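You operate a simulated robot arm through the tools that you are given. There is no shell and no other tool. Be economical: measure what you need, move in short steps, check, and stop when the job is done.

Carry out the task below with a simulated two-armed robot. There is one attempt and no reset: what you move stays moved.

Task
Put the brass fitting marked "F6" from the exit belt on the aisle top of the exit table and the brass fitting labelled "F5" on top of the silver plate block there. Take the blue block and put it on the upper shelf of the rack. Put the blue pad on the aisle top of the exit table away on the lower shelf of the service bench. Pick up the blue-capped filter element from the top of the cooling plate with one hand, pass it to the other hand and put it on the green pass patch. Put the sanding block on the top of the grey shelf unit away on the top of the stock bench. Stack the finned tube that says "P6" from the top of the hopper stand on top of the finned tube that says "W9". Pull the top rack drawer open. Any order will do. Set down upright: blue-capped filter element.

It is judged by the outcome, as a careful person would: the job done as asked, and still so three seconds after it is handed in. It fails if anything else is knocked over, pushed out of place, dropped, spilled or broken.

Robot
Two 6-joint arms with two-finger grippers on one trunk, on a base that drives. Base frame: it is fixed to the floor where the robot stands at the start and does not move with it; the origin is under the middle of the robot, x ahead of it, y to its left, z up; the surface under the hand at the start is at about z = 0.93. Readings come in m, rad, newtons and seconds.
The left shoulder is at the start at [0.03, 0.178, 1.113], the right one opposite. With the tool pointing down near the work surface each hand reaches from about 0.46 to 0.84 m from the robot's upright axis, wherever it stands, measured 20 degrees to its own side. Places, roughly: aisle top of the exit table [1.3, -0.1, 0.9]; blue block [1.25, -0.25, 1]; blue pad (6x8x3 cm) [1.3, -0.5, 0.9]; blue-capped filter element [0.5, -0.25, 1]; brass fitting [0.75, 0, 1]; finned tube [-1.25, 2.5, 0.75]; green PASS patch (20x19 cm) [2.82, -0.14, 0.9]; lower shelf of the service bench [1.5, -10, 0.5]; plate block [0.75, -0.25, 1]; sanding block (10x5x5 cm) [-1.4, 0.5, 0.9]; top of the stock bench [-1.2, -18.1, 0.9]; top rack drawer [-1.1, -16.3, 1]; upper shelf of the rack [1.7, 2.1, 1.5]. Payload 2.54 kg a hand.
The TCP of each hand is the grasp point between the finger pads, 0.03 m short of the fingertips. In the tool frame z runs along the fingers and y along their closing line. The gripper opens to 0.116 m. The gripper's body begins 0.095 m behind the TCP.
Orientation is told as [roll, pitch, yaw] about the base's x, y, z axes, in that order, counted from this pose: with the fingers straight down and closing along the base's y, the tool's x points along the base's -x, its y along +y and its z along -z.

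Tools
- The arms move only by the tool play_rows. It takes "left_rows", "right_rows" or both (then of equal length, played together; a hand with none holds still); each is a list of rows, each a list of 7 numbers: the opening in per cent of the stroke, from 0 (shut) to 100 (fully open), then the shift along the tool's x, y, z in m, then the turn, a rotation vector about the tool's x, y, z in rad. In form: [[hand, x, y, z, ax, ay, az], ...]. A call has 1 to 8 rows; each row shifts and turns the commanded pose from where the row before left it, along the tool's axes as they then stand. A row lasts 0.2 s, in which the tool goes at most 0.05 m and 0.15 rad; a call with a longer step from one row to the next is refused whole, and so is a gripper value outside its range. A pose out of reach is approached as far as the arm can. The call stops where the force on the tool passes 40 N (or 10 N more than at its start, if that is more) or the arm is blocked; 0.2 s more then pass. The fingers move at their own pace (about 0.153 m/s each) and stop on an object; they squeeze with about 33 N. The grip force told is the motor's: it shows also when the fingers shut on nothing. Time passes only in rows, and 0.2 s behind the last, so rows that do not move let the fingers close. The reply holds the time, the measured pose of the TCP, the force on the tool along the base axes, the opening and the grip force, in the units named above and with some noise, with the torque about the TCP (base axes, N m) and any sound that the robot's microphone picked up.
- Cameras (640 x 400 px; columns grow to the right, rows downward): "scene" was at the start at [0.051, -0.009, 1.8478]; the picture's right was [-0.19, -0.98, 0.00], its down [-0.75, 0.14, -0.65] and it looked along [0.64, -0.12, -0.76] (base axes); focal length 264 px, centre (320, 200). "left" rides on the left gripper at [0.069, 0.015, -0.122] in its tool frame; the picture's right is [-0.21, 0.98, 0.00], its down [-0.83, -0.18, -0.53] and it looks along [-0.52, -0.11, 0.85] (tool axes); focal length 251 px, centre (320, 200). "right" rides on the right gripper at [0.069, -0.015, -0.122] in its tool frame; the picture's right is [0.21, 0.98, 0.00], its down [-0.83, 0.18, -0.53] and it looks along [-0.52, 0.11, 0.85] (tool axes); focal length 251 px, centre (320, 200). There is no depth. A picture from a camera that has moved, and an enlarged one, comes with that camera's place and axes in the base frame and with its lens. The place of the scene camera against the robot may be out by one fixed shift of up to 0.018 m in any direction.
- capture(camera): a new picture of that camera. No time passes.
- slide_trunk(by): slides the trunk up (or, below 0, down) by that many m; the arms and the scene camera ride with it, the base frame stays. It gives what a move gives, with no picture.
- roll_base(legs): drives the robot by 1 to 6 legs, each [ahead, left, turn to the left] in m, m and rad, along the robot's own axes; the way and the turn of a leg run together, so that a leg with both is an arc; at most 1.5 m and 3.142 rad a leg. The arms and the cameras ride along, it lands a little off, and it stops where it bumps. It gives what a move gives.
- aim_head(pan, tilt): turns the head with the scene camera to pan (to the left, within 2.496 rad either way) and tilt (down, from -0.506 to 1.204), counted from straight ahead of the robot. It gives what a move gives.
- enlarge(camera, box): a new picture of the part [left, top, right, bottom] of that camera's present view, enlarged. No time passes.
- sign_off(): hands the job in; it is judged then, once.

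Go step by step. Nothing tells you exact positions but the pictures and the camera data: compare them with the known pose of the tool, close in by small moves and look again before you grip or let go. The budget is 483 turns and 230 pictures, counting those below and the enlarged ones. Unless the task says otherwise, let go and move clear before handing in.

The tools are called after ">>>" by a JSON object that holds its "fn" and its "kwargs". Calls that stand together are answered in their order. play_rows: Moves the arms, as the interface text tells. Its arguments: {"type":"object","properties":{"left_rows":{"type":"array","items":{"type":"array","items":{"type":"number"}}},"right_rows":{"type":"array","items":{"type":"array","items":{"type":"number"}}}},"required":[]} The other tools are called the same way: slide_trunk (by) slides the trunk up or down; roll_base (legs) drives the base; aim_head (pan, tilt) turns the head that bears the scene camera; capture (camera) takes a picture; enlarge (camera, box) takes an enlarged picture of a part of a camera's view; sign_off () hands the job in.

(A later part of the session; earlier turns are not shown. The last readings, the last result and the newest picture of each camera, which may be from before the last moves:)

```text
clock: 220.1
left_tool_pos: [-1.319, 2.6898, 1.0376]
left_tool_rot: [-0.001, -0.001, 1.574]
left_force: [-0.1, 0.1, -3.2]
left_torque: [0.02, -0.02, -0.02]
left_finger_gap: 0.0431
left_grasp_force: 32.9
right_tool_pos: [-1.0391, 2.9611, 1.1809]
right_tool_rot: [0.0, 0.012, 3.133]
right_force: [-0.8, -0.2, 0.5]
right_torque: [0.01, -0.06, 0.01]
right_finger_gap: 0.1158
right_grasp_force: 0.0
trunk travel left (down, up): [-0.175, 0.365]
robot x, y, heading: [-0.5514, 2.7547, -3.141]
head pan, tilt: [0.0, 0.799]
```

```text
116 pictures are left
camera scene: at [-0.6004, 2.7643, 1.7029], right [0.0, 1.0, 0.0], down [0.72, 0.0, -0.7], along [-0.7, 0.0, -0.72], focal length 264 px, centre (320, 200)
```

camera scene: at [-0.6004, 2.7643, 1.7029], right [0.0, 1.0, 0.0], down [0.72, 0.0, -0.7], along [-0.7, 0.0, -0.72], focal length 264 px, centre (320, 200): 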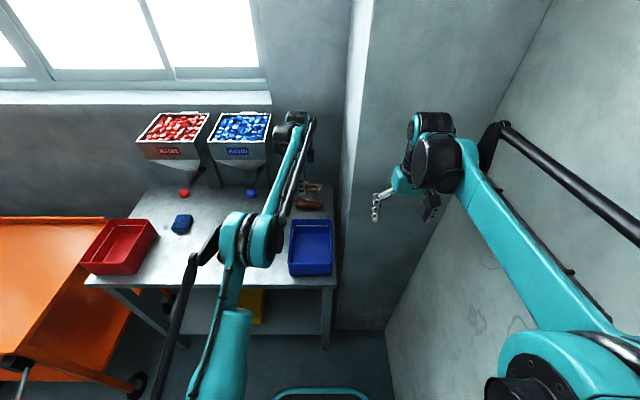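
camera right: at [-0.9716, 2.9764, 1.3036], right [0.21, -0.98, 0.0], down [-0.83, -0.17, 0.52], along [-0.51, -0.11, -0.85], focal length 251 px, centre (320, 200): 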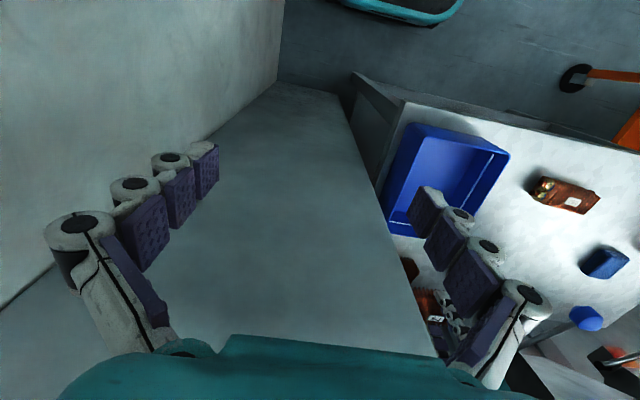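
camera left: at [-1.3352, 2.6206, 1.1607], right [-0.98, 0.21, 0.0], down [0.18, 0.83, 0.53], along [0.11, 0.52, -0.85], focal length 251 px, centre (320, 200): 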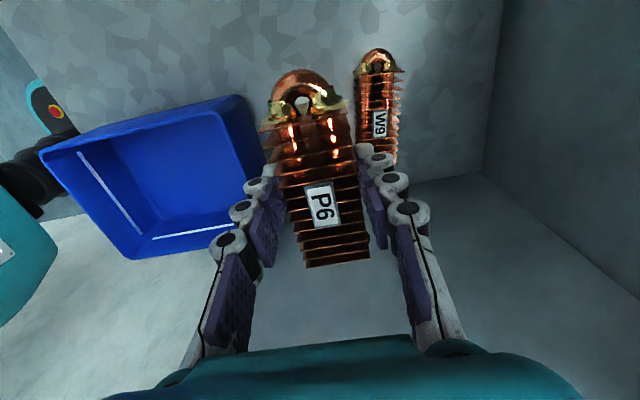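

W9's centre is about [-1.382, 2.698], turned about 6°. I pull the right hand back, drive the last bit and match the angle.

>>> {"fn": "play_rows", "kwargs": {"left_rows": [[0, 0, 0, 0, 0, 0, 0.05], [0, 0, 0, 0, 0, 0, 0.05], [0, 0, 0, 0, 0, 0, 0]], "right_rows": [[100, 0.04, 0, 0, 0, 0, 0], [100, 0.04, 0, 0, 0, 0, 0], [100, 0.03, 0, 0, 0, 0, 0]]}}

>>> {"fn": "roll_base", "kwargs": {"legs": [[0.065, 0, 0]]}}

>>> {"fn": "capture", "kwargs": {"camera": "left"}}

>>> {"fn": "enlarge", "kwargs": {"camera": "scene", "box": [240, 110, 368, 190]}}

```text
clock: 220.8
left_tool_pos: [-1.3191, 2.6894, 1.0403]
left_tool_rot: [0.003, 0.0, 1.474]
left_force: [-0.1, 0.1, -1.7]
left_torque: [-0.03, 0.02, -0.01]
left_finger_gap: 0.043
left_grasp_force: 33.2
right_tool_pos: [-0.9234, 2.957, 1.181]
right_tool_rot: [0.002, 0.011, 3.133]
right_force: [0.0, 0.5, -0.2]
right_torque: [0.0, 0.05, -0.03]
right_finger_gap: 0.1159
right_grasp_force: 0.0
trunk travel left (down, up): [-0.175, 0.365]
robot x, y, heading: [-0.5481, 2.7574, -3.131]
head pan, tilt: [0.0, 0.799]
```

```text
clock: 221.8
left_tool_pos: [-1.3856, 2.689, 1.0374]
left_tool_rot: [-0.002, 0.0, 1.475]
left_force: [-0.6, -0.1, -3.4]
left_torque: [-0.05, -0.05, 0.0]
left_finger_gap: 0.0433
left_grasp_force: 33.1
right_tool_pos: [-0.9917, 2.9573, 1.1792]
right_tool_rot: [-0.001, 0.015, 3.136]
right_force: [0.0, 0.1, 0.1]
right_torque: [0.0, -0.03, -0.04]
right_finger_gap: 0.1159
right_grasp_force: 0.1
trunk travel left (down, up): [-0.175, 0.365]
robot x, y, heading: [-0.6192, 2.7605, -3.134]
head pan, tilt: [0.0, 0.799]
```

```text
115 pictures are left
camera left: at [-1.4067, 2.6209, 1.1599], right [-0.95, 0.31, 0.0], down [0.26, 0.8, 0.53], along [0.17, 0.51, -0.85], focal length 251 px, centre (320, 200)
```

left: 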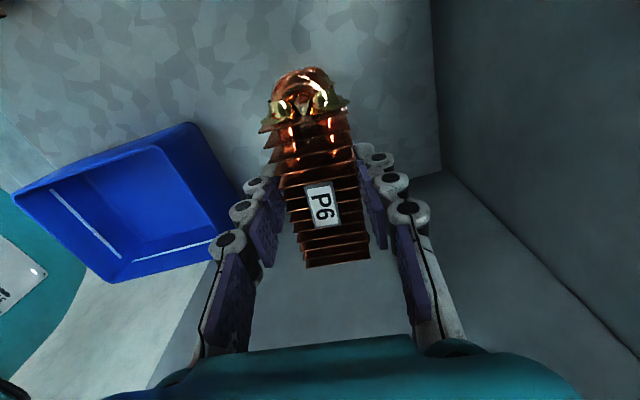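

```text
5.00 times, centred on (304, 150) of scene
camera zoom: at [-0.6658, 2.7639, 1.7028], right [-0.01, 1.0, 0.0], down [0.72, 0.0, -0.7], along [-0.7, 0.0, -0.72], focal length 1319 px, centre (400, 450)
```

zoom: 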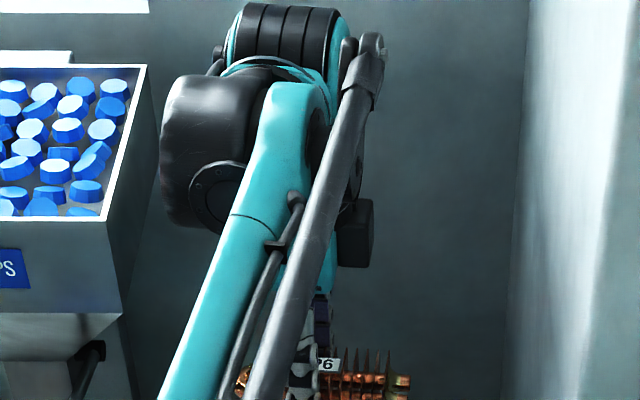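

>>> {"fn": "play_rows", "kwargs": {"left_rows": [[0, -0.0077, -0.0073, 0.02, 0, 0, 0], [0, 0, 0, 0.025, 0, 0, 0], [0, 0, 0, 0.02, 0, 0, 0], [0, 0, 0, 0.01, 0, 0, 0]]}}

>>> {"fn": "enlarge", "kwargs": {"camera": "left", "box": [220, 40, 420, 165]}}

>>> {"fn": "enlarge", "kwargs": {"camera": "scene", "box": [280, 160, 344, 200]}}

```text
clock: 222.8
left_tool_pos: [-1.3769, 2.6928, 0.9653]
left_tool_rot: [-0.001, 0.001, 1.476]
left_force: [-1.1, -0.2, -3.7]
left_torque: [0.0, -0.02, 0.01]
left_finger_gap: 0.0435
left_grasp_force: 33.3
right_tool_pos: [-0.9902, 2.9571, 1.1796]
right_tool_rot: [0.002, 0.012, 3.136]
right_force: [-1.3, -0.2, -0.7]
right_torque: [0.02, -0.03, 0.0]
right_finger_gap: 0.1161
right_grasp_force: 0.0
trunk travel left (down, up): [-0.175, 0.365]
robot x, y, heading: [-0.6181, 2.7583, -3.134]
head pan, tilt: [0.0, 0.799]
```

```text
3.20 times, centred on (320, 102) of left
camera zoom: at [-1.3978, 2.6255, 1.0863], right [-0.95, 0.31, 0.0], down [0.26, 0.8, 0.53], along [0.16, 0.51, -0.85], focal length 805 px, centre (320, 512)
```

zoom: 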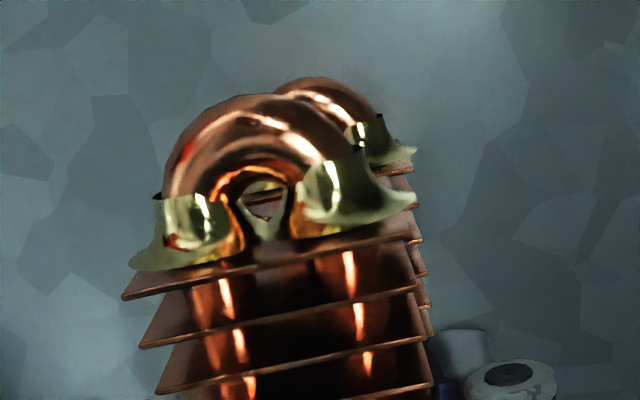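

```text
10.00 times, centred on (312, 180) of scene
camera zoom: at [-0.6639, 2.7635, 1.7029], right [-0.01, 1.0, 0.0], down [0.72, 0.0, -0.7], along [-0.7, 0.0, -0.72], focal length 2637 px, centre (400, 400)
```

zoom: 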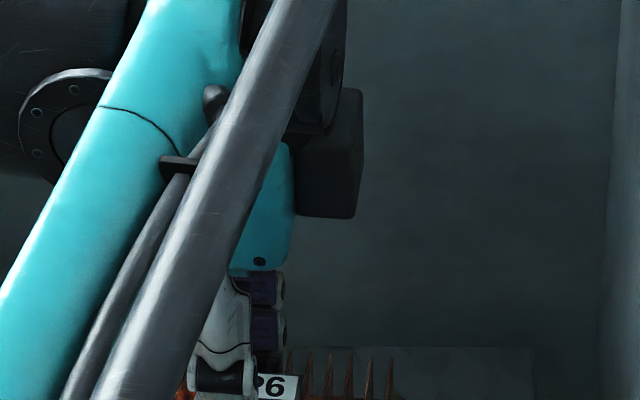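

P6 needs 5 mm more towards the wall and 9 mm along; I correct and lower in small steps.

>>> {"fn": "play_rows", "kwargs": {"left_rows": [[0, -0.0085, 0.0058, 0.006, 0, 0, 0], [0, 0, 0, 0.005, 0, 0, 0], [0, 0, 0, 0.004, 0, 0, 0], [0, 0, 0, 0.003, 0, 0, 0], [0, 0, 0, 0.003, 0, 0, 0]]}}

>>> {"fn": "enlarge", "kwargs": {"camera": "left", "box": [220, 40, 420, 165]}}

```text
clock: 224.0
left_tool_pos: [-1.3801, 2.7055, 0.9414]
left_tool_rot: [0.0, -0.001, 1.475]
left_force: [-0.8, -0.4, -3.5]
left_torque: [-0.01, 0.01, 0.0]
left_finger_gap: 0.0432
left_grasp_force: 33.4
right_tool_pos: [-0.99, 2.9575, 1.1799]
right_tool_rot: [0.0, 0.014, 3.134]
right_force: [-0.4, -0.2, 0.4]
right_torque: [-0.01, -0.01, -0.02]
right_finger_gap: 0.1161
right_grasp_force: 0.1
trunk travel left (down, up): [-0.175, 0.365]
robot x, y, heading: [-0.6176, 2.7599, -3.136]
head pan, tilt: [0.0, 0.799]
```

```text
3.20 times, centred on (320, 102) of left
camera zoom: at [-1.4022, 2.6372, 1.0644], right [-0.95, 0.31, 0.0], down [0.26, 0.8, 0.53], along [0.16, 0.51, -0.85], focal length 805 px, centre (320, 512)
```

zoom: 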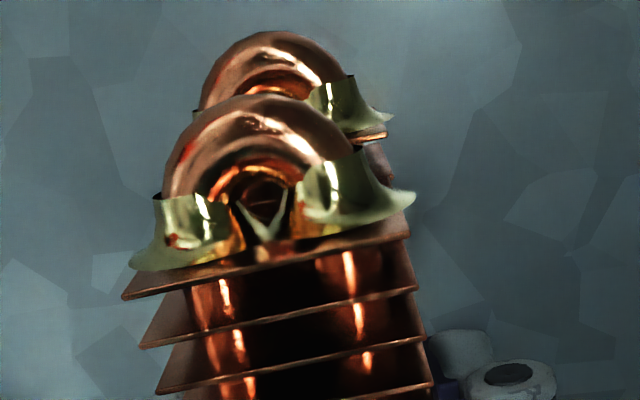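

Alignment is within a few millimetres. I continue down to contact.

>>> {"fn": "play_rows", "kwargs": {"left_rows": [[0, 0.003, 0, 0.002, 0, 0, 0], [0, 0, 0, 0.002, 0, 0, 0], [0, 0, 0, 0.002, 0, 0, 0]]}}

```text
clock: 224.8
left_tool_pos: [-1.3807, 2.7007, 0.9355]
left_tool_rot: [0.001, 0.0, 1.475]
left_force: [0.0, 0.3, -3.8]
left_torque: [-0.06, -0.01, -0.02]
left_finger_gap: 0.0433
left_grasp_force: 32.8
right_tool_pos: [-0.9907, 2.9573, 1.1817]
right_tool_rot: [0.0, 0.014, 3.133]
right_force: [-0.5, -0.4, -0.1]
right_torque: [-0.05, 0.01, -0.02]
right_finger_gap: 0.1159
right_grasp_force: 0.1
trunk travel left (down, up): [-0.175, 0.365]
robot x, y, heading: [-0.6201, 2.7558, -3.14]
head pan, tilt: [0.0, 0.799]
```

>>> {"fn": "play_rows", "kwargs": {"left_rows": [[0, 0, 0, 0.002, 0, 0, 0], [0, 0, 0, 0.002, 0, 0, 0]]}}

>>> {"fn": "capture", "kwargs": {"camera": "left"}}

```text
clock: 225.4
left_tool_pos: [-1.3816, 2.7016, 0.935]
left_tool_rot: [0.003, 0.001, 1.474]
left_force: [-9.4, 1.6, 21.1]
left_torque: [0.37, 0.21, 0.09]
left_finger_gap: 0.0433
left_grasp_force: 33.1
right_tool_pos: [-0.9893, 2.9571, 1.1819]
right_tool_rot: [-0.001, 0.011, 3.133]
right_force: [0.6, 0.2, -0.2]
right_torque: [-0.01, 0.01, 0.02]
right_finger_gap: 0.116
right_grasp_force: 0.1
trunk travel left (down, up): [-0.175, 0.365]
robot x, y, heading: [-0.6157, 2.7587, -3.14]
head pan, tilt: [0.0, 0.799]
```

```text
110 pictures are left
camera left: at [-1.4009, 2.6337, 1.0569], right [-0.95, 0.31, 0.0], down [0.26, 0.8, 0.53], along [0.16, 0.51, -0.85], focal length 251 px, centre (320, 200)
```

left: 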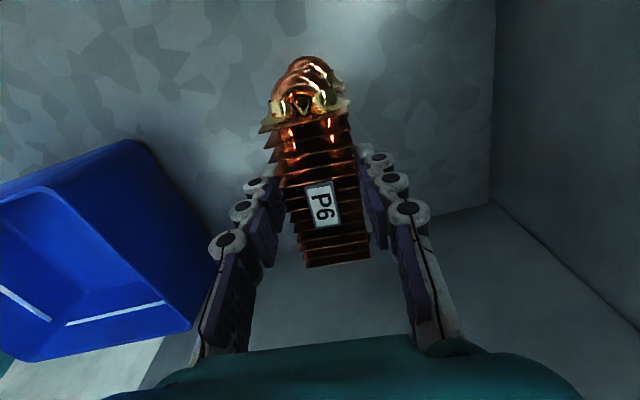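

P6 rests on W9. I open slowly and lift straight up.

>>> {"fn": "play_rows", "kwargs": {"left_rows": [[40, 0, 0, -0.001, 0, 0, 0], [48, 0, 0, 0, 0, 0, 0], [55, 0, 0, 0, 0, 0, 0], [60, 0, 0, -0.015, 0, 0, 0], [60, 0, 0, -0.03, 0, 0, 0], [60, 0, 0, -0.04, 0, 0, 0]]}}

>>> {"fn": "capture", "kwargs": {"camera": "left"}}

```text
clock: 226.8
left_tool_pos: [-1.3777, 2.7048, 1.0187]
left_tool_rot: [0.002, 0.0, 1.474]
left_force: [-0.4, -0.1, 0.5]
left_torque: [-0.04, 0.0, -0.01]
left_finger_gap: 0.0699
left_grasp_force: 0.2
right_tool_pos: [-0.989, 2.958, 1.1798]
right_tool_rot: [0.001, 0.011, 3.136]
right_force: [-0.3, 0.5, -0.6]
right_torque: [0.02, 0.02, 0.0]
right_finger_gap: 0.1161
right_grasp_force: 0.0
trunk travel left (down, up): [-0.175, 0.365]
robot x, y, heading: [-0.6163, 2.7604, -3.135]
head pan, tilt: [0.0, 0.799]
```

```text
109 pictures are left
camera left: at [-1.3993, 2.6367, 1.1404], right [-0.95, 0.31, 0.0], down [0.26, 0.8, 0.53], along [0.16, 0.51, -0.85], focal length 251 px, centre (320, 200)
```

left: 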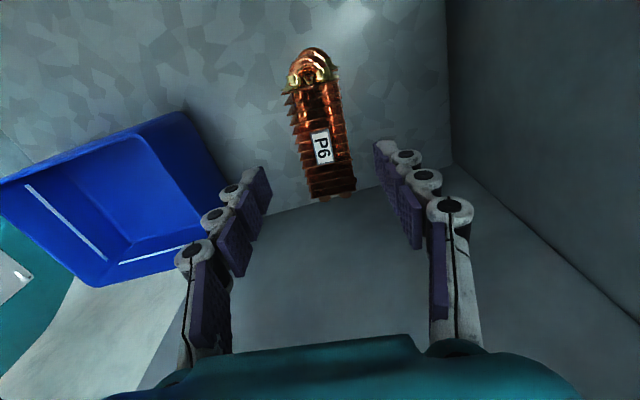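

P6 is stacked on W9. I back off, turn the left hand back and go for the pad again.

>>> {"fn": "roll_base", "kwargs": {"legs": [[-0.4, 0, 0], [0, 0.41, 0]]}}

>>> {"fn": "play_rows", "kwargs": {"left_rows": [[100, 0, 0, 0, 0, 0, -0.139], [100, 0, 0, 0, 0, 0, -0.139], [100, 0, 0, 0, 0, 0, -0.139], [100, 0, 0, 0, 0, 0, -0.139], [100, 0, 0, 0, 0, 0, -0.139], [100, 0, 0, 0, 0, 0, -0.139]]}}

>>> {"fn": "play_rows", "kwargs": {"left_rows": [[100, 0, 0, 0, 0, 0, -0.139], [100, 0, 0, 0, 0, 0, -0.139], [100, 0, 0, 0, 0, 0, -0.139], [100, 0, 0, 0, 0, 0, -0.139], [100, 0, 0, 0, 0, 0, -0.139], [100, 0, 0, 0, 0, 0, -0.139]]}}

>>> {"fn": "play_rows", "kwargs": {"left_rows": [[100, 0, 0.03, 0, 0, -0.131, 0], [100, 0, 0.03, 0, 0, -0.131, 0], [100, 0, 0.03, 0, 0, -0.131, 0], [100, 0, 0.03, 0, 0, -0.131, 0], [100, 0, 0, 0, 0, -0.131, 0], [100, 0, 0, 0, 0, -0.131, 0]]}}

>>> {"fn": "enlarge", "kwargs": {"camera": "scene", "box": [200, 100, 440, 250]}}

```text
clock: 231.5
left_tool_pos: [-0.9807, 2.3059, 1.0173]
left_tool_rot: [0.0, 0.001, 1.461]
left_force: [-0.4, -0.6, -0.3]
left_torque: [0.02, -0.02, 0.02]
left_finger_gap: 0.0697
left_grasp_force: 0.1
right_tool_pos: [-0.5877, 2.5522, 1.1812]
right_tool_rot: [0.0, 0.012, 3.12]
right_force: [0.4, 0.4, 0.0]
right_torque: [0.03, 0.01, -0.02]
right_finger_gap: 0.1161
right_grasp_force: 0.1
trunk travel left (down, up): [-0.175, 0.365]
robot x, y, heading: [-0.2161, 2.3503, 3.132]
head pan, tilt: [0.0, 0.799]
```

```text
clock: 232.9
left_tool_pos: [-0.9785, 2.3071, 1.0172]
left_tool_rot: [0.0, 0.001, 2.297]
left_force: [0.8, 0.1, 0.0]
left_torque: [0.03, 0.02, 0.02]
left_finger_gap: 0.1161
left_grasp_force: 0.0
right_tool_pos: [-0.5883, 2.553, 1.1796]
right_tool_rot: [0.0, 0.012, 3.121]
right_force: [-0.3, 0.3, -0.2]
right_torque: [0.01, -0.03, 0.01]
right_finger_gap: 0.1161
right_grasp_force: 0.0
trunk travel left (down, up): [-0.175, 0.365]
robot x, y, heading: [-0.2169, 2.3514, 3.131]
head pan, tilt: [0.0, 0.799]
```

```text
clock: 234.3
left_tool_pos: [-0.9788, 2.3066, 1.0172]
left_tool_rot: [0.001, 0.0, 3.133]
left_force: [0.5, 0.6, -0.1]
left_torque: [0.01, 0.0, -0.02]
left_finger_gap: 0.116
left_grasp_force: 0.1
right_tool_pos: [-0.5884, 2.5536, 1.1802]
right_tool_rot: [0.001, 0.013, 3.119]
right_force: [-1.2, -0.6, 0.4]
right_torque: [-0.01, -0.05, 0.04]
right_finger_gap: 0.1159
right_grasp_force: 0.0
trunk travel left (down, up): [-0.175, 0.365]
robot x, y, heading: [-0.2135, 2.347, 3.14]
head pan, tilt: [0.0, 0.799]
```

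```text
clock: 235.7
left_tool_pos: [-0.9812, 2.1852, 1.0181]
left_tool_rot: [0.0, -0.79, 3.128]
left_force: [-0.4, -0.6, 0.0]
left_torque: [0.04, 0.02, -0.03]
left_finger_gap: 0.1161
left_grasp_force: 0.1
right_tool_pos: [-0.5883, 2.5538, 1.1812]
right_tool_rot: [-0.001, 0.01, 3.121]
right_force: [0.8, 1.0, -0.2]
right_torque: [0.02, 0.06, 0.0]
right_finger_gap: 0.1161
right_grasp_force: 0.0
trunk travel left (down, up): [-0.175, 0.365]
robot x, y, heading: [-0.2229, 2.3509, 3.131]
head pan, tilt: [0.0, 0.799]
```

```text
2.67 times, centred on (320, 175) of scene
camera zoom: at [-0.2634, 2.3561, 1.703], right [0.01, 1.0, 0.0], down [0.72, -0.01, -0.7], along [-0.7, 0.01, -0.72], focal length 703 px, centre (320, 267)
```

zoom: 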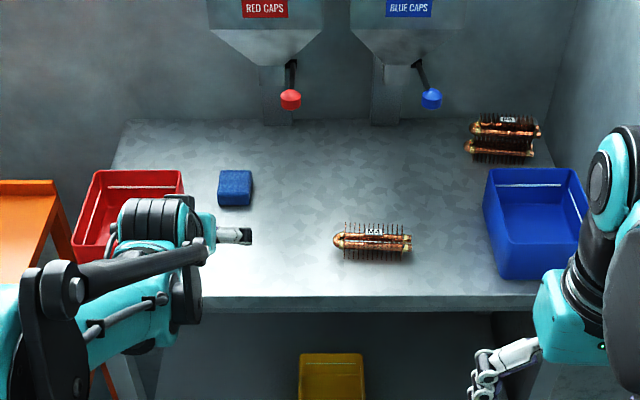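

The stack stands well. I drive in and look at the pad with the left camera.

>>> {"fn": "roll_base", "kwargs": {"legs": [[0.28, 0, 0]]}}

>>> {"fn": "capture", "kwargs": {"camera": "left"}}

```text
clock: 237.6
left_tool_pos: [-1.2607, 2.1822, 1.0158]
left_tool_rot: [0.0, -0.787, 3.134]
left_force: [0.2, -0.8, 0.5]
left_torque: [0.03, 0.0, 0.0]
left_finger_gap: 0.1159
left_grasp_force: 0.2
right_tool_pos: [-0.8715, 2.5537, 1.1803]
right_tool_rot: [0.0, 0.013, 3.127]
right_force: [-0.1, 0.7, 0.0]
right_torque: [0.0, -0.03, 0.01]
right_finger_gap: 0.1161
right_grasp_force: 0.2
trunk travel left (down, up): [-0.175, 0.365]
robot x, y, heading: [-0.5007, 2.3548, 3.143]
head pan, tilt: [0.0, 0.799]
```

```text
107 pictures are left
camera left: at [-1.1265, 2.1656, 1.0537], right [-0.16, -0.98, 0.15], down [-0.2, 0.18, 0.96], along [-0.97, 0.12, -0.23], focal length 251 px, centre (320, 200)
```

left: 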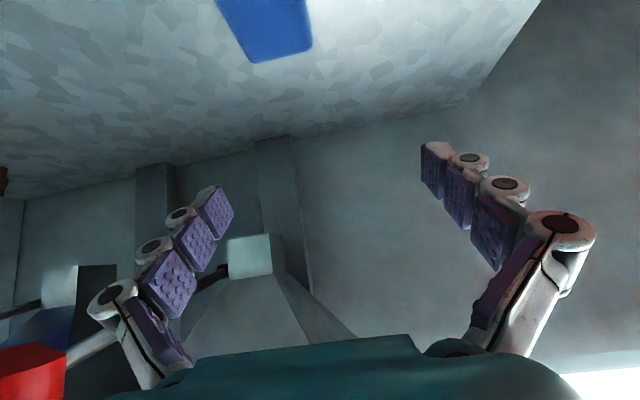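

>>> {"fn": "play_rows", "kwargs": {"left_rows": [[100, 0.0313, -0.0065, 0.0313, 0, 0, 0], [100, 0.0313, -0.0065, 0.0313, 0, 0, 0], [100, 0.0313, -0.0065, 0.0313, 0, 0, 0], [60, 0, 0, 0, 0, 0, 0], [0, 0, 0, 0, 0, 0, 0], [0, 0, 0, 0, 0, 0, 0], [0, 0, 0, 0, 0, 0, 0]]}}

>>> {"fn": "capture", "kwargs": {"camera": "left"}}

```text
clock: 239.2
left_tool_pos: [-1.2614, 2.2025, 0.8803]
left_tool_rot: [-0.001, -0.787, 3.134]
left_force: [0.2, 0.1, -1.4]
left_torque: [-0.01, -0.02, -0.01]
left_finger_gap: 0.0585
left_grasp_force: 32.7
right_tool_pos: [-0.8697, 2.5524, 1.1811]
right_tool_rot: [-0.001, 0.013, 3.128]
right_force: [-0.3, 0.1, 0.5]
right_torque: [0.01, 0.01, 0.0]
right_finger_gap: 0.1161
right_grasp_force: 0.0
trunk travel left (down, up): [-0.175, 0.365]
robot x, y, heading: [-0.4957, 2.3516, 3.144]
head pan, tilt: [0.0, 0.799]
```

```text
106 pictures are left
camera left: at [-1.1257, 2.1861, 0.919], right [-0.16, -0.98, 0.15], down [-0.2, 0.18, 0.96], along [-0.97, 0.12, -0.23], focal length 251 px, centre (320, 200)
```

left: 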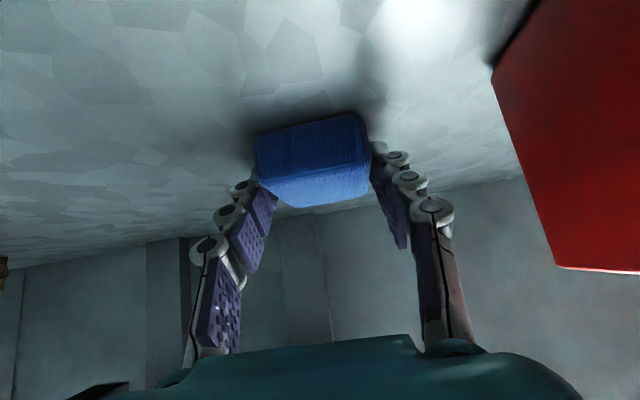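

The pad is held again. I lift it, back off, raise the trunk and go along to the grey shelf unit.

>>> {"fn": "play_rows", "kwargs": {"left_rows": [[0, -0.02, 0, -0.02, 0, 0, 0], [0, -0.035, 0, -0.035, 0, 0, 0], [0, -0.035, 0, -0.035, 0, 0, 0]]}}

>>> {"fn": "roll_base", "kwargs": {"legs": [[-0.35, 0, 0]]}}

>>> {"fn": "slide_trunk", "kwargs": {"by": 0.15}}

>>> {"fn": "roll_base", "kwargs": {"legs": [[0, 0.95, 0], [0, 0.9, 0]]}}

>>> {"fn": "capture", "kwargs": {"camera": "scene"}}

```text
clock: 240.0
left_tool_pos: [-1.2614, 2.2043, 1.0101]
left_tool_rot: [-0.001, -0.788, 3.134]
left_force: [-0.9, -0.4, 0.5]
left_torque: [0.01, -0.01, -0.04]
left_finger_gap: 0.0585
left_grasp_force: 33.4
right_tool_pos: [-0.8688, 2.5515, 1.1809]
right_tool_rot: [0.0, 0.011, 3.127]
right_force: [1.3, 0.5, -0.5]
right_torque: [0.0, 0.05, 0.02]
right_finger_gap: 0.116
right_grasp_force: 0.2
trunk travel left (down, up): [-0.175, 0.365]
robot x, y, heading: [-0.497, 2.3529, 3.142]
head pan, tilt: [0.0, 0.799]
```

```text
clock: 242.3
left_tool_pos: [-0.9074, 2.2059, 1.0098]
left_tool_rot: [-0.001, -0.79, 3.133]
left_force: [0.9, 0.2, -0.8]
left_torque: [-0.01, 0.01, 0.0]
left_finger_gap: 0.0584
left_grasp_force: 33.4
right_tool_pos: [-0.5166, 2.5534, 1.1806]
right_tool_rot: [-0.001, 0.01, 3.125]
right_force: [0.0, -0.1, 0.1]
right_torque: [-0.03, 0.06, 0.01]
right_finger_gap: 0.1161
right_grasp_force: 0.0
trunk travel left (down, up): [-0.175, 0.365]
robot x, y, heading: [-0.1422, 2.3527, 3.129]
head pan, tilt: [0.0, 0.799]
```

```text
clock: 244.1
left_tool_pos: [-0.9084, 2.207, 1.1601]
left_tool_rot: [0.0, -0.788, 3.133]
left_force: [-0.4, -1.1, -0.7]
left_torque: [0.0, 0.01, 0.02]
left_finger_gap: 0.0587
left_grasp_force: 33.1
right_tool_pos: [-0.5176, 2.5532, 1.3297]
right_tool_rot: [-0.001, 0.011, 3.124]
right_force: [-0.9, -0.2, 0.5]
right_torque: [0.01, -0.03, 0.01]
right_finger_gap: 0.1162
right_grasp_force: 0.0
trunk travel left (down, up): [-0.325, 0.215]
robot x, y, heading: [-0.1436, 2.3499, 3.143]
head pan, tilt: [0.0, 0.799]
```

```text
clock: 253.2
left_tool_pos: [-0.8958, 0.3771, 1.1596]
left_tool_rot: [0.0, -0.787, 3.14]
left_force: [-0.1, 0.2, -0.3]
left_torque: [0.02, 0.0, -0.03]
left_finger_gap: 0.0586
left_grasp_force: 32.7
right_tool_pos: [-0.5059, 0.7277, 1.3296]
right_tool_rot: [-0.001, 0.012, 3.134]
right_force: [-0.3, 0.7, 0.4]
right_torque: [0.0, -0.02, -0.01]
right_finger_gap: 0.1163
right_grasp_force: 0.1
trunk travel left (down, up): [-0.325, 0.215]
robot x, y, heading: [-0.1327, 0.5317, -3.14]
head pan, tilt: [0.0, 0.799]
```

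```text
105 pictures are left
camera scene: at [-0.1789, 0.5337, 1.8529], right [0.0, 1.0, 0.0], down [0.72, 0.0, -0.7], along [-0.7, 0.0, -0.72], focal length 264 px, centre (320, 200)
```

scene: 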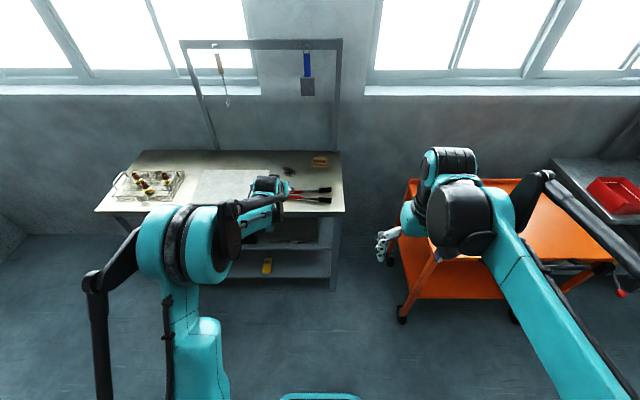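

>>> {"fn": "enlarge", "kwargs": {"camera": "scene", "box": [90, 140, 350, 302]}}

```text
2.46 times, centred on (220, 221) of scene
camera zoom: at [-0.1789, 0.5337, 1.8529], right [0.0, 1.0, 0.0], down [0.72, 0.0, -0.7], along [-0.7, 0.0, -0.72], focal length 649 px, centre (566, 148)
```

zoom: 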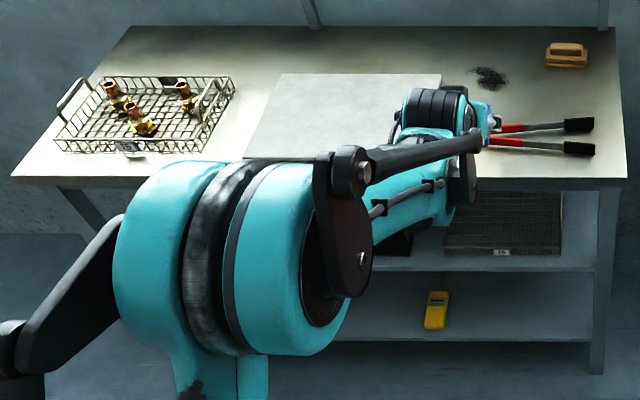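

The sanding block is at about [-1.387, 0.534], lying along y. I drive closer and turn the right hand 90° for it.

>>> {"fn": "roll_base", "kwargs": {"legs": [[0.3, 0.13, 0]]}}

>>> {"fn": "play_rows", "kwargs": {"right_rows": [[100, -0.04, 0, 0.015, 0, 0, 0], [100, -0.04, 0, 0.015, 0, 0, 0], [100, -0.04, 0, 0.015, 0, 0, 0], [100, 0, 0, 0, 0, 0, -0.1428], [100, 0, 0, 0, 0, 0, -0.1428], [100, 0, 0, 0, 0, 0, -0.1428], [100, 0, 0, 0, 0, 0, -0.1428], [100, 0, 0, 0, 0, 0, -0.1428]]}}

>>> {"fn": "play_rows", "kwargs": {"right_rows": [[100, 0, 0, 0, 0, 0, -0.1428], [100, 0, 0, 0, 0, 0, -0.1428], [100, 0, 0, 0, 0, 0, -0.1428], [100, 0, 0, 0, 0, 0, -0.1428], [100, 0, 0, 0, 0, 0, -0.1428], [100, 0, 0, 0, 0, 0, -0.1428]]}}

>>> {"fn": "capture", "kwargs": {"camera": "right"}}

>>> {"fn": "capture", "kwargs": {"camera": "scene"}}

```text
clock: 255.4
left_tool_pos: [-1.1877, 0.2529, 1.16]
left_tool_rot: [0.0, -0.786, 3.135]
left_force: [0.0, -0.2, 0.7]
left_torque: [0.0, 0.01, 0.01]
left_finger_gap: 0.0585
left_grasp_force: 32.7
right_tool_pos: [-0.7962, 0.6005, 1.3302]
right_tool_rot: [0.0, 0.012, 3.13]
right_force: [-0.4, -0.4, 0.0]
right_torque: [0.05, 0.0, 0.04]
right_finger_gap: 0.1161
right_grasp_force: 0.0
trunk travel left (down, up): [-0.325, 0.215]
robot x, y, heading: [-0.4237, 0.4014, 3.145]
head pan, tilt: [0.0, 0.799]
```

```text
clock: 257.2
left_tool_pos: [-1.1892, 0.2526, 1.1597]
left_tool_rot: [0.0, -0.787, 3.134]
left_force: [-0.6, 0.0, -0.7]
left_torque: [-0.01, -0.04, 0.02]
left_finger_gap: 0.0583
left_grasp_force: 32.8
right_tool_pos: [-0.9153, 0.6019, 1.2826]
right_tool_rot: [0.007, 0.009, -2.439]
right_force: [-0.4, 0.0, 0.1]
right_torque: [0.02, 0.02, 0.03]
right_finger_gap: 0.1161
right_grasp_force: 0.1
trunk travel left (down, up): [-0.325, 0.215]
robot x, y, heading: [-0.4234, 0.399, 3.138]
head pan, tilt: [0.0, 0.799]
```

```text
clock: 258.6
left_tool_pos: [-1.1887, 0.2542, 1.1601]
left_tool_rot: [0.001, -0.787, 3.132]
left_force: [0.4, 0.4, -0.5]
left_torque: [-0.02, -0.02, -0.01]
left_finger_gap: 0.0586
left_grasp_force: 32.7
right_tool_pos: [-0.9176, 0.6014, 1.2837]
right_tool_rot: [0.015, -0.001, -1.583]
right_force: [0.2, 0.1, 0.4]
right_torque: [-0.02, -0.03, 0.01]
right_finger_gap: 0.116
right_grasp_force: 0.1
trunk travel left (down, up): [-0.325, 0.215]
robot x, y, heading: [-0.423, 0.3989, 3.141]
head pan, tilt: [0.0, 0.799]
```

```text
103 pictures are left
camera right: at [-0.9336, 0.6711, 1.406], right [0.98, 0.2, 0.01], down [0.17, -0.83, 0.54], along [0.12, -0.52, -0.84], focal length 251 px, centre (320, 200)
```

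right: 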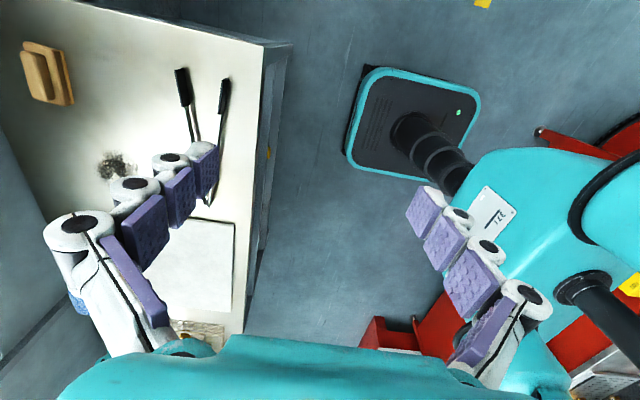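

```text
102 pictures are left
camera scene: at [-0.471, 0.4054, 1.8529], right [0.0, 1.0, 0.0], down [0.72, 0.0, -0.7], along [-0.7, 0.0, -0.72], focal length 264 px, centre (320, 200)
```

scene: 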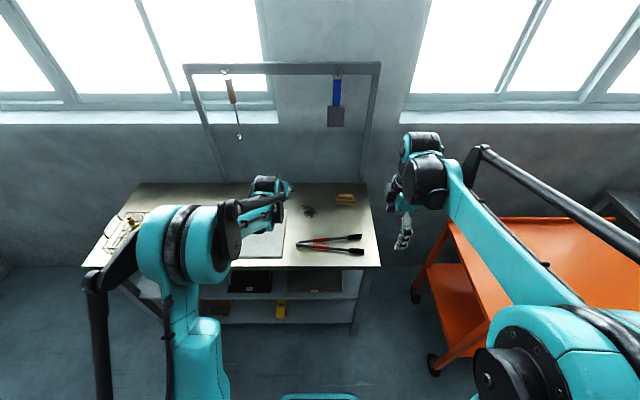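

>>> {"fn": "roll_base", "kwargs": {"legs": [[0.17, 0, 0]]}}

>>> {"fn": "play_rows", "kwargs": {"right_rows": [[100, -0.012, -0.045, 0.01, 0, 0, 0], [100, -0.012, -0.045, 0.01, 0, 0, 0], [100, -0.012, -0.045, 0.02, 0, 0, 0], [100, -0.012, -0.045, 0.03, 0, 0, 0], [100, -0.012, -0.045, 0.03, 0, 0, 0], [100, -0.006, -0.04, 0.02, 0, 0, 0]]}}

>>> {"fn": "capture", "kwargs": {"camera": "right"}}

```text
clock: 260.0
left_tool_pos: [-1.3586, 0.2507, 1.1588]
left_tool_rot: [0.002, -0.787, 3.136]
left_force: [0.2, 0.0, -0.6]
left_torque: [0.01, -0.02, 0.01]
left_finger_gap: 0.0585
left_grasp_force: 33.0
right_tool_pos: [-1.0861, 0.5987, 1.2848]
right_tool_rot: [0.011, 0.0, -1.582]
right_force: [0.1, 0.2, -0.7]
right_torque: [-0.02, -0.06, -0.01]
right_finger_gap: 0.116
right_grasp_force: 0.1
trunk travel left (down, up): [-0.325, 0.215]
robot x, y, heading: [-0.5952, 0.3984, -3.14]
head pan, tilt: [0.0, 0.799]
```

```text
refused: row 3 steps farther than a row can; nothing moved
```

```text
101 pictures are left
camera right: at [-1.1032, 0.67, 1.4057], right [0.98, 0.2, 0.01], down [0.16, -0.83, 0.54], along [0.12, -0.52, -0.84], focal length 251 px, centre (320, 200)
```

right: 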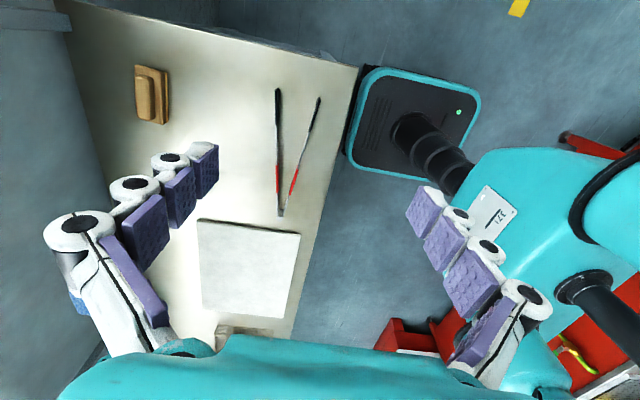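

>>> {"fn": "play_rows", "kwargs": {"right_rows": [[100, -0.009, -0.04, 0.02, 0, 0, 0], [100, -0.009, -0.04, 0.02, 0, 0, 0], [100, -0.009, -0.04, 0.02, 0, 0, 0], [100, -0.009, -0.04, 0.02, 0, 0, 0], [100, -0.009, -0.04, 0.02, 0, 0, 0], [100, -0.009, -0.04, 0.02, 0, 0, 0], [100, -0.009, -0.04, 0.02, 0, 0, 0]]}}

>>> {"fn": "capture", "kwargs": {"camera": "right"}}

```text
clock: 261.6
left_tool_pos: [-1.3588, 0.2511, 1.1584]
left_tool_rot: [-0.001, -0.785, 3.136]
left_force: [-0.6, 0.5, -0.4]
left_torque: [0.02, -0.02, -0.02]
left_finger_gap: 0.0586
left_grasp_force: 33.3
right_tool_pos: [-1.3627, 0.538, 1.139]
right_tool_rot: [0.015, -0.001, -1.583]
right_force: [0.4, -0.4, 0.0]
right_torque: [-0.02, -0.07, 0.01]
right_finger_gap: 0.116
right_grasp_force: 0.0
trunk travel left (down, up): [-0.325, 0.215]
robot x, y, heading: [-0.593, 0.3995, -3.14]
head pan, tilt: [0.0, 0.799]
```

```text
100 pictures are left
camera right: at [-1.3797, 0.6079, 1.2619], right [0.98, 0.2, 0.01], down [0.16, -0.83, 0.54], along [0.12, -0.52, -0.84], focal length 251 px, centre (320, 200)
```

right: 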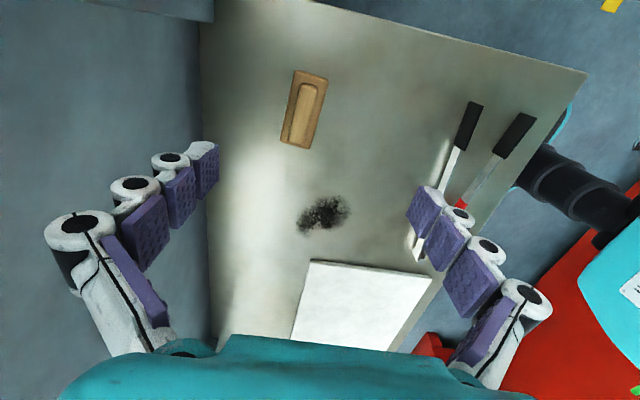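

>>> {"fn": "play_rows", "kwargs": {"right_rows": [[100, -0.002, -0.019, 0.03, 0, 0, 0.085], [100, 0, 0, 0.045, 0, 0, 0], [100, 0, 0, 0.045, 0, 0, 0], [100, 0, 0, 0.04, 0, 0, 0]]}}

>>> {"fn": "capture", "kwargs": {"camera": "right"}}

```text
clock: 262.6
left_tool_pos: [-1.3588, 0.2515, 1.1591]
left_tool_rot: [0.0, -0.786, 3.137]
left_force: [0.0, -0.3, -0.9]
left_torque: [0.01, -0.01, -0.04]
left_finger_gap: 0.0583
left_grasp_force: 33.4
right_tool_pos: [-1.3815, 0.539, 0.9821]
right_tool_rot: [0.012, 0.003, -1.666]
right_force: [-0.6, 0.4, -0.8]
right_torque: [0.02, -0.01, 0.01]
right_finger_gap: 0.1161
right_grasp_force: 0.0
trunk travel left (down, up): [-0.325, 0.215]
robot x, y, heading: [-0.5923, 0.3999, -3.138]
head pan, tilt: [0.0, 0.799]
```

```text
99 pictures are left
camera right: at [-1.3916, 0.6088, 1.1035], right [0.99, 0.12, 0.01], down [0.09, -0.84, 0.54], along [0.07, -0.53, -0.84], focal length 251 px, centre (320, 200)
```

right: 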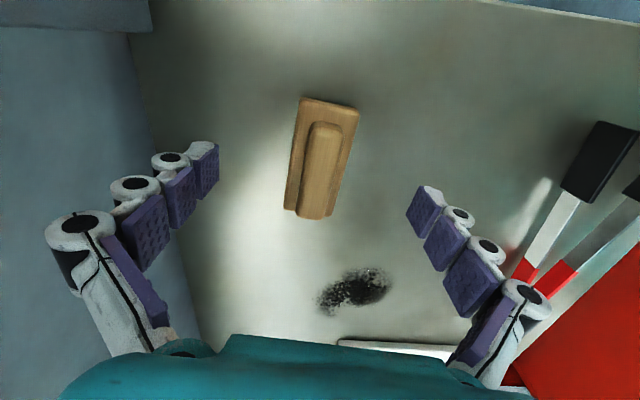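

>>> {"fn": "play_rows", "kwargs": {"right_rows": [[100, 0, 0, 0.02, 0, 0, 0], [100, 0, 0, 0.015, 0, 0, 0], [100, 0, 0, 0.01, 0, 0, 0], [60, 0, 0, 0, 0, 0, 0], [0, 0, 0, 0, 0, 0, 0], [0, 0, 0, 0, 0, 0, 0], [0, 0, 0, 0, 0, 0, 0]]}}

>>> {"fn": "capture", "kwargs": {"camera": "right"}}

```text
clock: 264.2
left_tool_pos: [-1.3572, 0.2515, 1.1605]
left_tool_rot: [-0.002, -0.788, 3.136]
left_force: [-0.7, -0.4, -0.4]
left_torque: [0.01, -0.01, -0.04]
left_finger_gap: 0.0586
left_grasp_force: 33.3
right_tool_pos: [-1.3705, 0.539, 0.9399]
right_tool_rot: [0.009, 0.002, -1.668]
right_force: [0.6, -0.7, -0.2]
right_torque: [-0.03, 0.02, 0.01]
right_finger_gap: 0.0443
right_grasp_force: 32.9
right hand out of reach, approached as far as the arm can: row 2, 3
trunk travel left (down, up): [-0.325, 0.215]
robot x, y, heading: [-0.5929, 0.401, -3.137]
head pan, tilt: [0.0, 0.799]
```

```text
98 pictures are left
camera right: at [-1.3809, 0.6094, 1.0618], right [0.99, 0.12, 0.01], down [0.1, -0.84, 0.53], along [0.07, -0.53, -0.84], focal length 251 px, centre (320, 200)
```

right: 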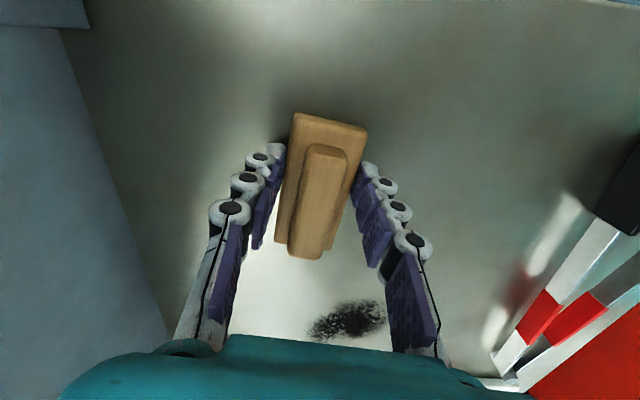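

>>> {"fn": "play_rows", "kwargs": {"right_rows": [[0, 0, 0.01, -0.02, 0, 0, 0], [0, 0, 0.02, -0.03, 0, 0, 0], [0, 0, 0.03, -0.035, 0, 0, 0], [0, 0, 0.03, -0.035, 0, 0, 0]]}}

>>> {"fn": "capture", "kwargs": {"camera": "right"}}

```text
clock: 265.2
left_tool_pos: [-1.3555, 0.2514, 1.1614]
left_tool_rot: [-0.001, -0.789, 3.138]
left_force: [0.3, 0.0, 0.1]
left_torque: [0.02, 0.0, -0.03]
left_finger_gap: 0.0585
left_grasp_force: 32.9
right_tool_pos: [-1.2814, 0.5293, 1.0621]
right_tool_rot: [0.011, 0.001, -1.667]
right_force: [1.0, -0.7, -0.6]
right_torque: [0.02, 0.04, 0.0]
right_finger_gap: 0.0442
right_grasp_force: 33.0
trunk travel left (down, up): [-0.325, 0.215]
robot x, y, heading: [-0.5936, 0.3993, -3.142]
head pan, tilt: [0.0, 0.799]
```

```text
97 pictures are left
camera right: at [-1.2918, 0.6, 1.1839], right [0.99, 0.12, 0.01], down [0.1, -0.84, 0.53], along [0.07, -0.53, -0.85], focal length 251 px, centre (320, 200)
```

right: 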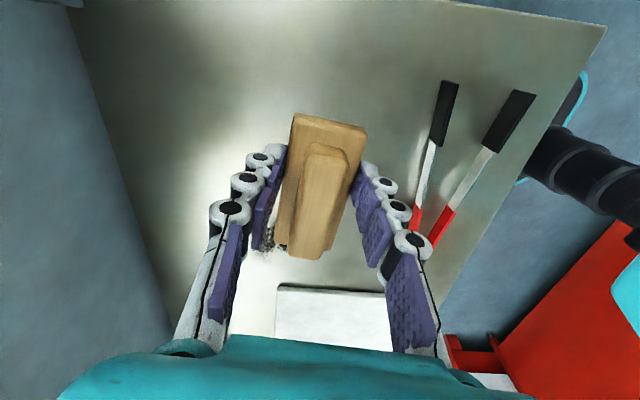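

The sanding block is held. I back off, turn to face down the corridor (-y) and look along it.

>>> {"fn": "roll_base", "kwargs": {"legs": [[-0.32, 0, 0], [0, 0, 1.571]]}}

>>> {"fn": "aim_head", "kwargs": {"pan": 0, "tilt": 0.3}}

>>> {"fn": "capture", "kwargs": {"camera": "scene"}}

```text
clock: 271.2
left_tool_pos: [-0.1314, -0.3657, 1.1594]
left_tool_rot: [0.0, -0.786, -1.584]
left_force: [-0.1, 0.5, -0.1]
left_torque: [-0.03, -0.01, 0.02]
left_finger_gap: 0.0585
left_grasp_force: 33.0
right_tool_pos: [-0.4088, -0.2901, 1.0603]
right_tool_rot: [0.012, 0.002, -0.104]
right_force: [-0.1, 0.2, -1.7]
right_torque: [0.02, 0.02, 0.0]
right_finger_gap: 0.0441
right_grasp_force: 32.8
trunk travel left (down, up): [-0.325, 0.215]
robot x, y, heading: [-0.2759, 0.4011, -1.576]
head pan, tilt: [0.0, 0.799]
```

```text
clock: 272.1
left_tool_pos: [-0.13, -0.3656, 1.1604]
left_tool_rot: [0.001, -0.788, -1.582]
left_force: [0.5, -0.3, -0.6]
left_torque: [0.02, -0.02, -0.01]
left_finger_gap: 0.0584
left_grasp_force: 32.8
right_tool_pos: [-0.4091, -0.2905, 1.06]
right_tool_rot: [0.013, 0.001, -0.105]
right_force: [0.3, -0.6, -2.6]
right_torque: [0.02, -0.02, -0.02]
right_finger_gap: 0.0442
right_grasp_force: 32.9
trunk travel left (down, up): [-0.325, 0.215]
robot x, y, heading: [-0.2753, 0.4003, -1.581]
head pan, tilt: [0.0, 0.3]
```

```text
96 pictures are left
camera scene: at [-0.2685, 0.3404, 1.8972], right [-1.0, 0.01, 0.0], down [0.0, 0.3, -0.95], along [-0.01, -0.95, -0.3], focal length 264 px, centre (320, 200)
```

scene: 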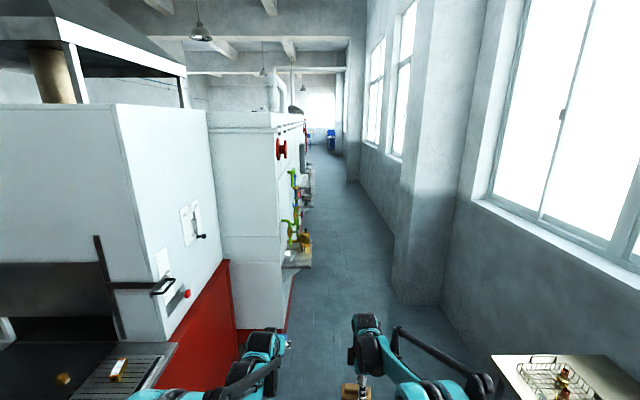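

>>> {"fn": "enlarge", "kwargs": {"camera": "scene", "box": [250, 80, 410, 180]}}

>>> {"fn": "enlarge", "kwargs": {"camera": "scene", "box": [250, 150, 450, 275]}}

```text
4.00 times, centred on (330, 130) of scene
camera zoom: at [-0.2685, 0.3404, 1.8972], right [-1.0, 0.01, 0.0], down [0.0, 0.3, -0.95], along [-0.01, -0.95, -0.3], focal length 1055 px, centre (280, 480)
```

zoom: 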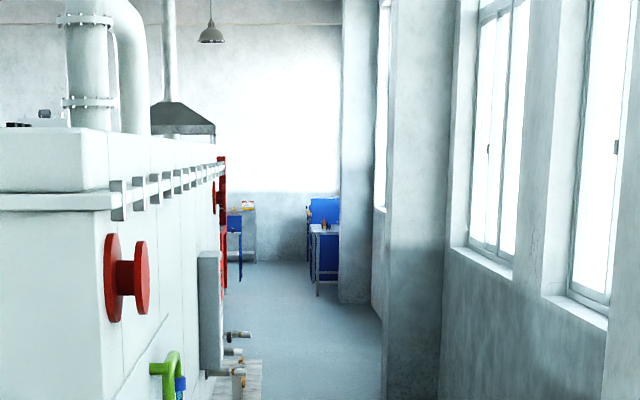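

```text
3.20 times, centred on (350, 212) of scene
camera zoom: at [-0.2685, 0.3404, 1.8972], right [-1.0, 0.01, 0.0], down [0.0, 0.3, -0.95], along [-0.01, -0.95, -0.3], focal length 844 px, centre (224, 160)
```

zoom: 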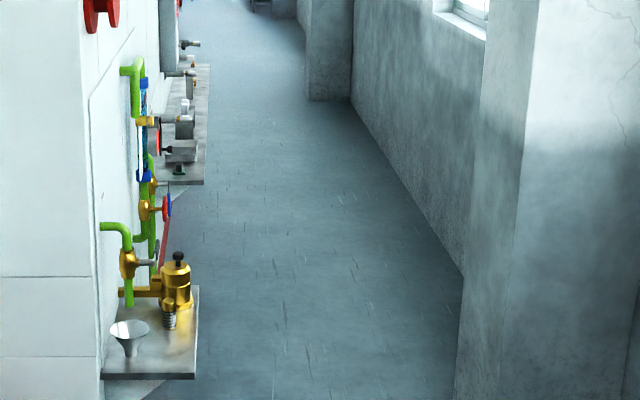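

The window corridor is narrow between trays and pillars, so I'll take the wide aisle instead. I go back round the line's end into the aisle.

>>> {"fn": "roll_base", "kwargs": {"legs": [[-1.0, 0, 0], [0, 0, 1.576], [1.2, 0, 0], [1.15, 0, 0]]}}

>>> {"fn": "roll_base", "kwargs": {"legs": [[0, 0, -1.571]]}}

>>> {"fn": "capture", "kwargs": {"camera": "scene"}}

```text
clock: 292.1
left_tool_pos: [2.8519, 1.3919, 1.1602]
left_tool_rot: [0.001, -0.787, -0.057]
left_force: [0.2, -0.1, -0.9]
left_torque: [-0.01, 0.01, 0.04]
left_finger_gap: 0.0586
left_grasp_force: 33.1
right_tool_pos: [2.7659, 1.1185, 1.0607]
right_tool_rot: [0.012, 0.002, 1.42]
right_force: [-0.4, -0.1, -1.0]
right_torque: [-0.03, 0.0, -0.01]
right_finger_gap: 0.044
right_grasp_force: 33.2
trunk travel left (down, up): [-0.325, 0.215]
robot x, y, heading: [2.0822, 1.2836, -0.055]
head pan, tilt: [0.0, 0.3]
```

```text
clock: 296.3
left_tool_pos: [2.2001, 0.5146, 1.1598]
left_tool_rot: [-0.001, -0.788, -1.614]
left_force: [-0.1, 0.5, -0.8]
left_torque: [0.02, 0.0, 0.0]
left_finger_gap: 0.0586
left_grasp_force: 33.2
right_tool_pos: [1.9236, 0.6001, 1.06]
right_tool_rot: [0.012, 0.002, -0.136]
right_force: [0.6, 0.2, -1.5]
right_torque: [-0.01, 0.03, -0.02]
right_finger_gap: 0.0443
right_grasp_force: 32.5
trunk travel left (down, up): [-0.325, 0.215]
robot x, y, heading: [2.0805, 1.2805, -1.604]
head pan, tilt: [0.0, 0.3]
```

```text
93 pictures are left
camera scene: at [2.0837, 1.2257, 1.8973], right [-1.0, 0.04, 0.0], down [0.01, 0.3, -0.96], along [-0.04, -0.95, -0.3], focal length 264 px, centre (320, 200)
```

scene: 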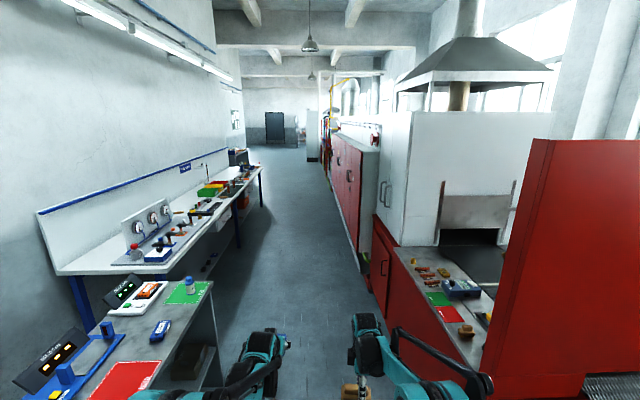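

I straighten the heading and drive down the aisle in stages.

>>> {"fn": "roll_base", "kwargs": {"legs": [[0, 0, 0.033], [1.5, 0, 0], [1.5, 0, 0]]}}

```text
clock: 311.1
left_tool_pos: [2.1375, -2.4703, 1.1602]
left_tool_rot: [-0.001, -0.788, -1.613]
left_force: [0.1, -0.6, 0.3]
left_torque: [0.01, 0.0, -0.01]
left_finger_gap: 0.0583
left_grasp_force: 32.9
right_tool_pos: [1.8607, -2.388, 1.0597]
right_tool_rot: [0.012, 0.003, -0.134]
right_force: [0.6, 0.1, -0.9]
right_torque: [0.01, 0.01, 0.0]
right_finger_gap: 0.0439
right_grasp_force: 33.1
trunk travel left (down, up): [-0.325, 0.215]
robot x, y, heading: [2.0144, -1.703, -1.6]
head pan, tilt: [0.0, 0.3]
```

>>> {"fn": "roll_base", "kwargs": {"legs": [[0, 0.06, 0.035], [1.5, 0, 0], [1.5, 0, 0]]}}

>>> {"fn": "capture", "kwargs": {"camera": "scene"}}

```text
clock: 326.0
left_tool_pos: [2.2597, -5.4379, 1.1593]
left_tool_rot: [0.001, -0.787, -1.552]
left_force: [0.4, 0.6, -0.1]
left_torque: [0.02, 0.0, -0.01]
left_finger_gap: 0.0588
left_grasp_force: 33.8
right_tool_pos: [1.9794, -5.3697, 1.0593]
right_tool_rot: [0.012, 0.002, -0.073]
right_force: [0.1, -0.4, -1.4]
right_torque: [-0.01, 0.04, -0.02]
right_finger_gap: 0.0442
right_grasp_force: 33.4
trunk travel left (down, up): [-0.325, 0.215]
robot x, y, heading: [2.0927, -4.6779, -1.548]
head pan, tilt: [0.0, 0.3]
```

```text
92 pictures are left
camera scene: at [2.0998, -4.7365, 1.8973], right [-1.0, -0.03, 0.0], down [-0.01, 0.3, -0.96], along [0.02, -0.95, -0.3], focal length 264 px, centre (320, 200)
```

scene: 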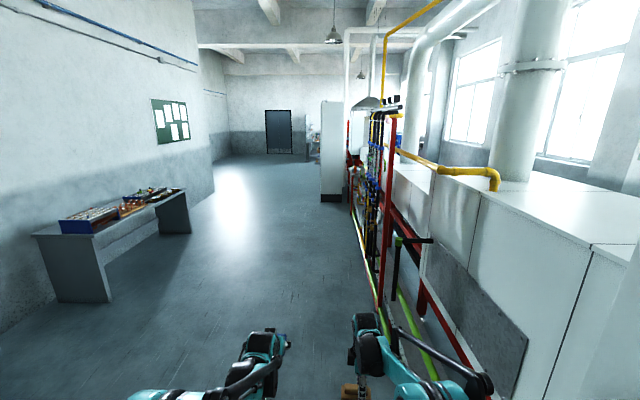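

>>> {"fn": "roll_base", "kwargs": {"legs": [[0, 0, -0.022], [1.5, 0.0, 0], [1.3, 0, 0]]}}

>>> {"fn": "aim_head", "kwargs": {"pan": -0.45, "tilt": 0.4}}

>>> {"fn": "capture", "kwargs": {"camera": "scene"}}

```text
clock: 339.8
left_tool_pos: [2.3605, -8.207, 1.1589]
left_tool_rot: [-0.001, -0.788, -1.533]
left_force: [-0.5, 0.5, 0.0]
left_torque: [0.01, -0.02, 0.01]
left_finger_gap: 0.0585
left_grasp_force: 33.1
right_tool_pos: [2.0812, -8.1443, 1.0596]
right_tool_rot: [0.014, 0.002, -0.056]
right_force: [-0.2, -0.3, -1.5]
right_torque: [0.04, 0.02, 0.0]
right_finger_gap: 0.0442
right_grasp_force: 32.7
trunk travel left (down, up): [-0.325, 0.215]
robot x, y, heading: [2.1814, -7.4523, -1.528]
head pan, tilt: [0.0, 0.3]
```

```text
clock: 340.6
left_tool_pos: [2.3616, -8.2066, 1.1583]
left_tool_rot: [0.0, -0.786, -1.532]
left_force: [-0.2, -0.2, -0.4]
left_torque: [-0.02, -0.02, -0.03]
left_finger_gap: 0.0587
left_grasp_force: 32.6
right_tool_pos: [2.0799, -8.1452, 1.0597]
right_tool_rot: [0.013, 0.001, -0.056]
right_force: [-0.5, -0.6, -1.4]
right_torque: [-0.01, 0.03, -0.01]
right_finger_gap: 0.0441
right_grasp_force: 32.6
trunk travel left (down, up): [-0.325, 0.215]
robot x, y, heading: [2.1801, -7.4496, -1.527]
head pan, tilt: [-0.45, 0.4]
```

```text
91 pictures are left
camera scene: at [2.1484, -7.4996, 1.8881], right [-0.92, 0.4, 0.0], down [0.15, 0.36, -0.92], along [-0.36, -0.85, -0.39], focal length 264 px, centre (320, 200)
```

scene: 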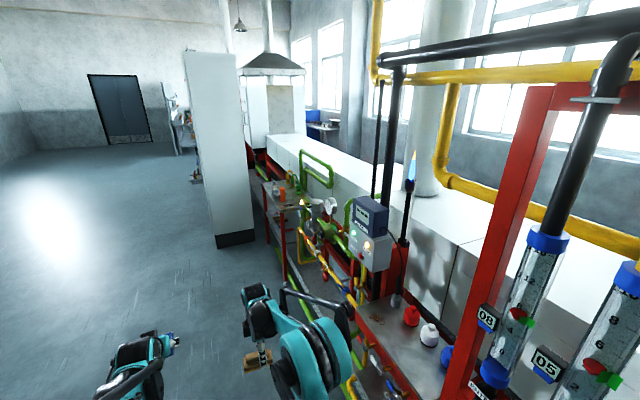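

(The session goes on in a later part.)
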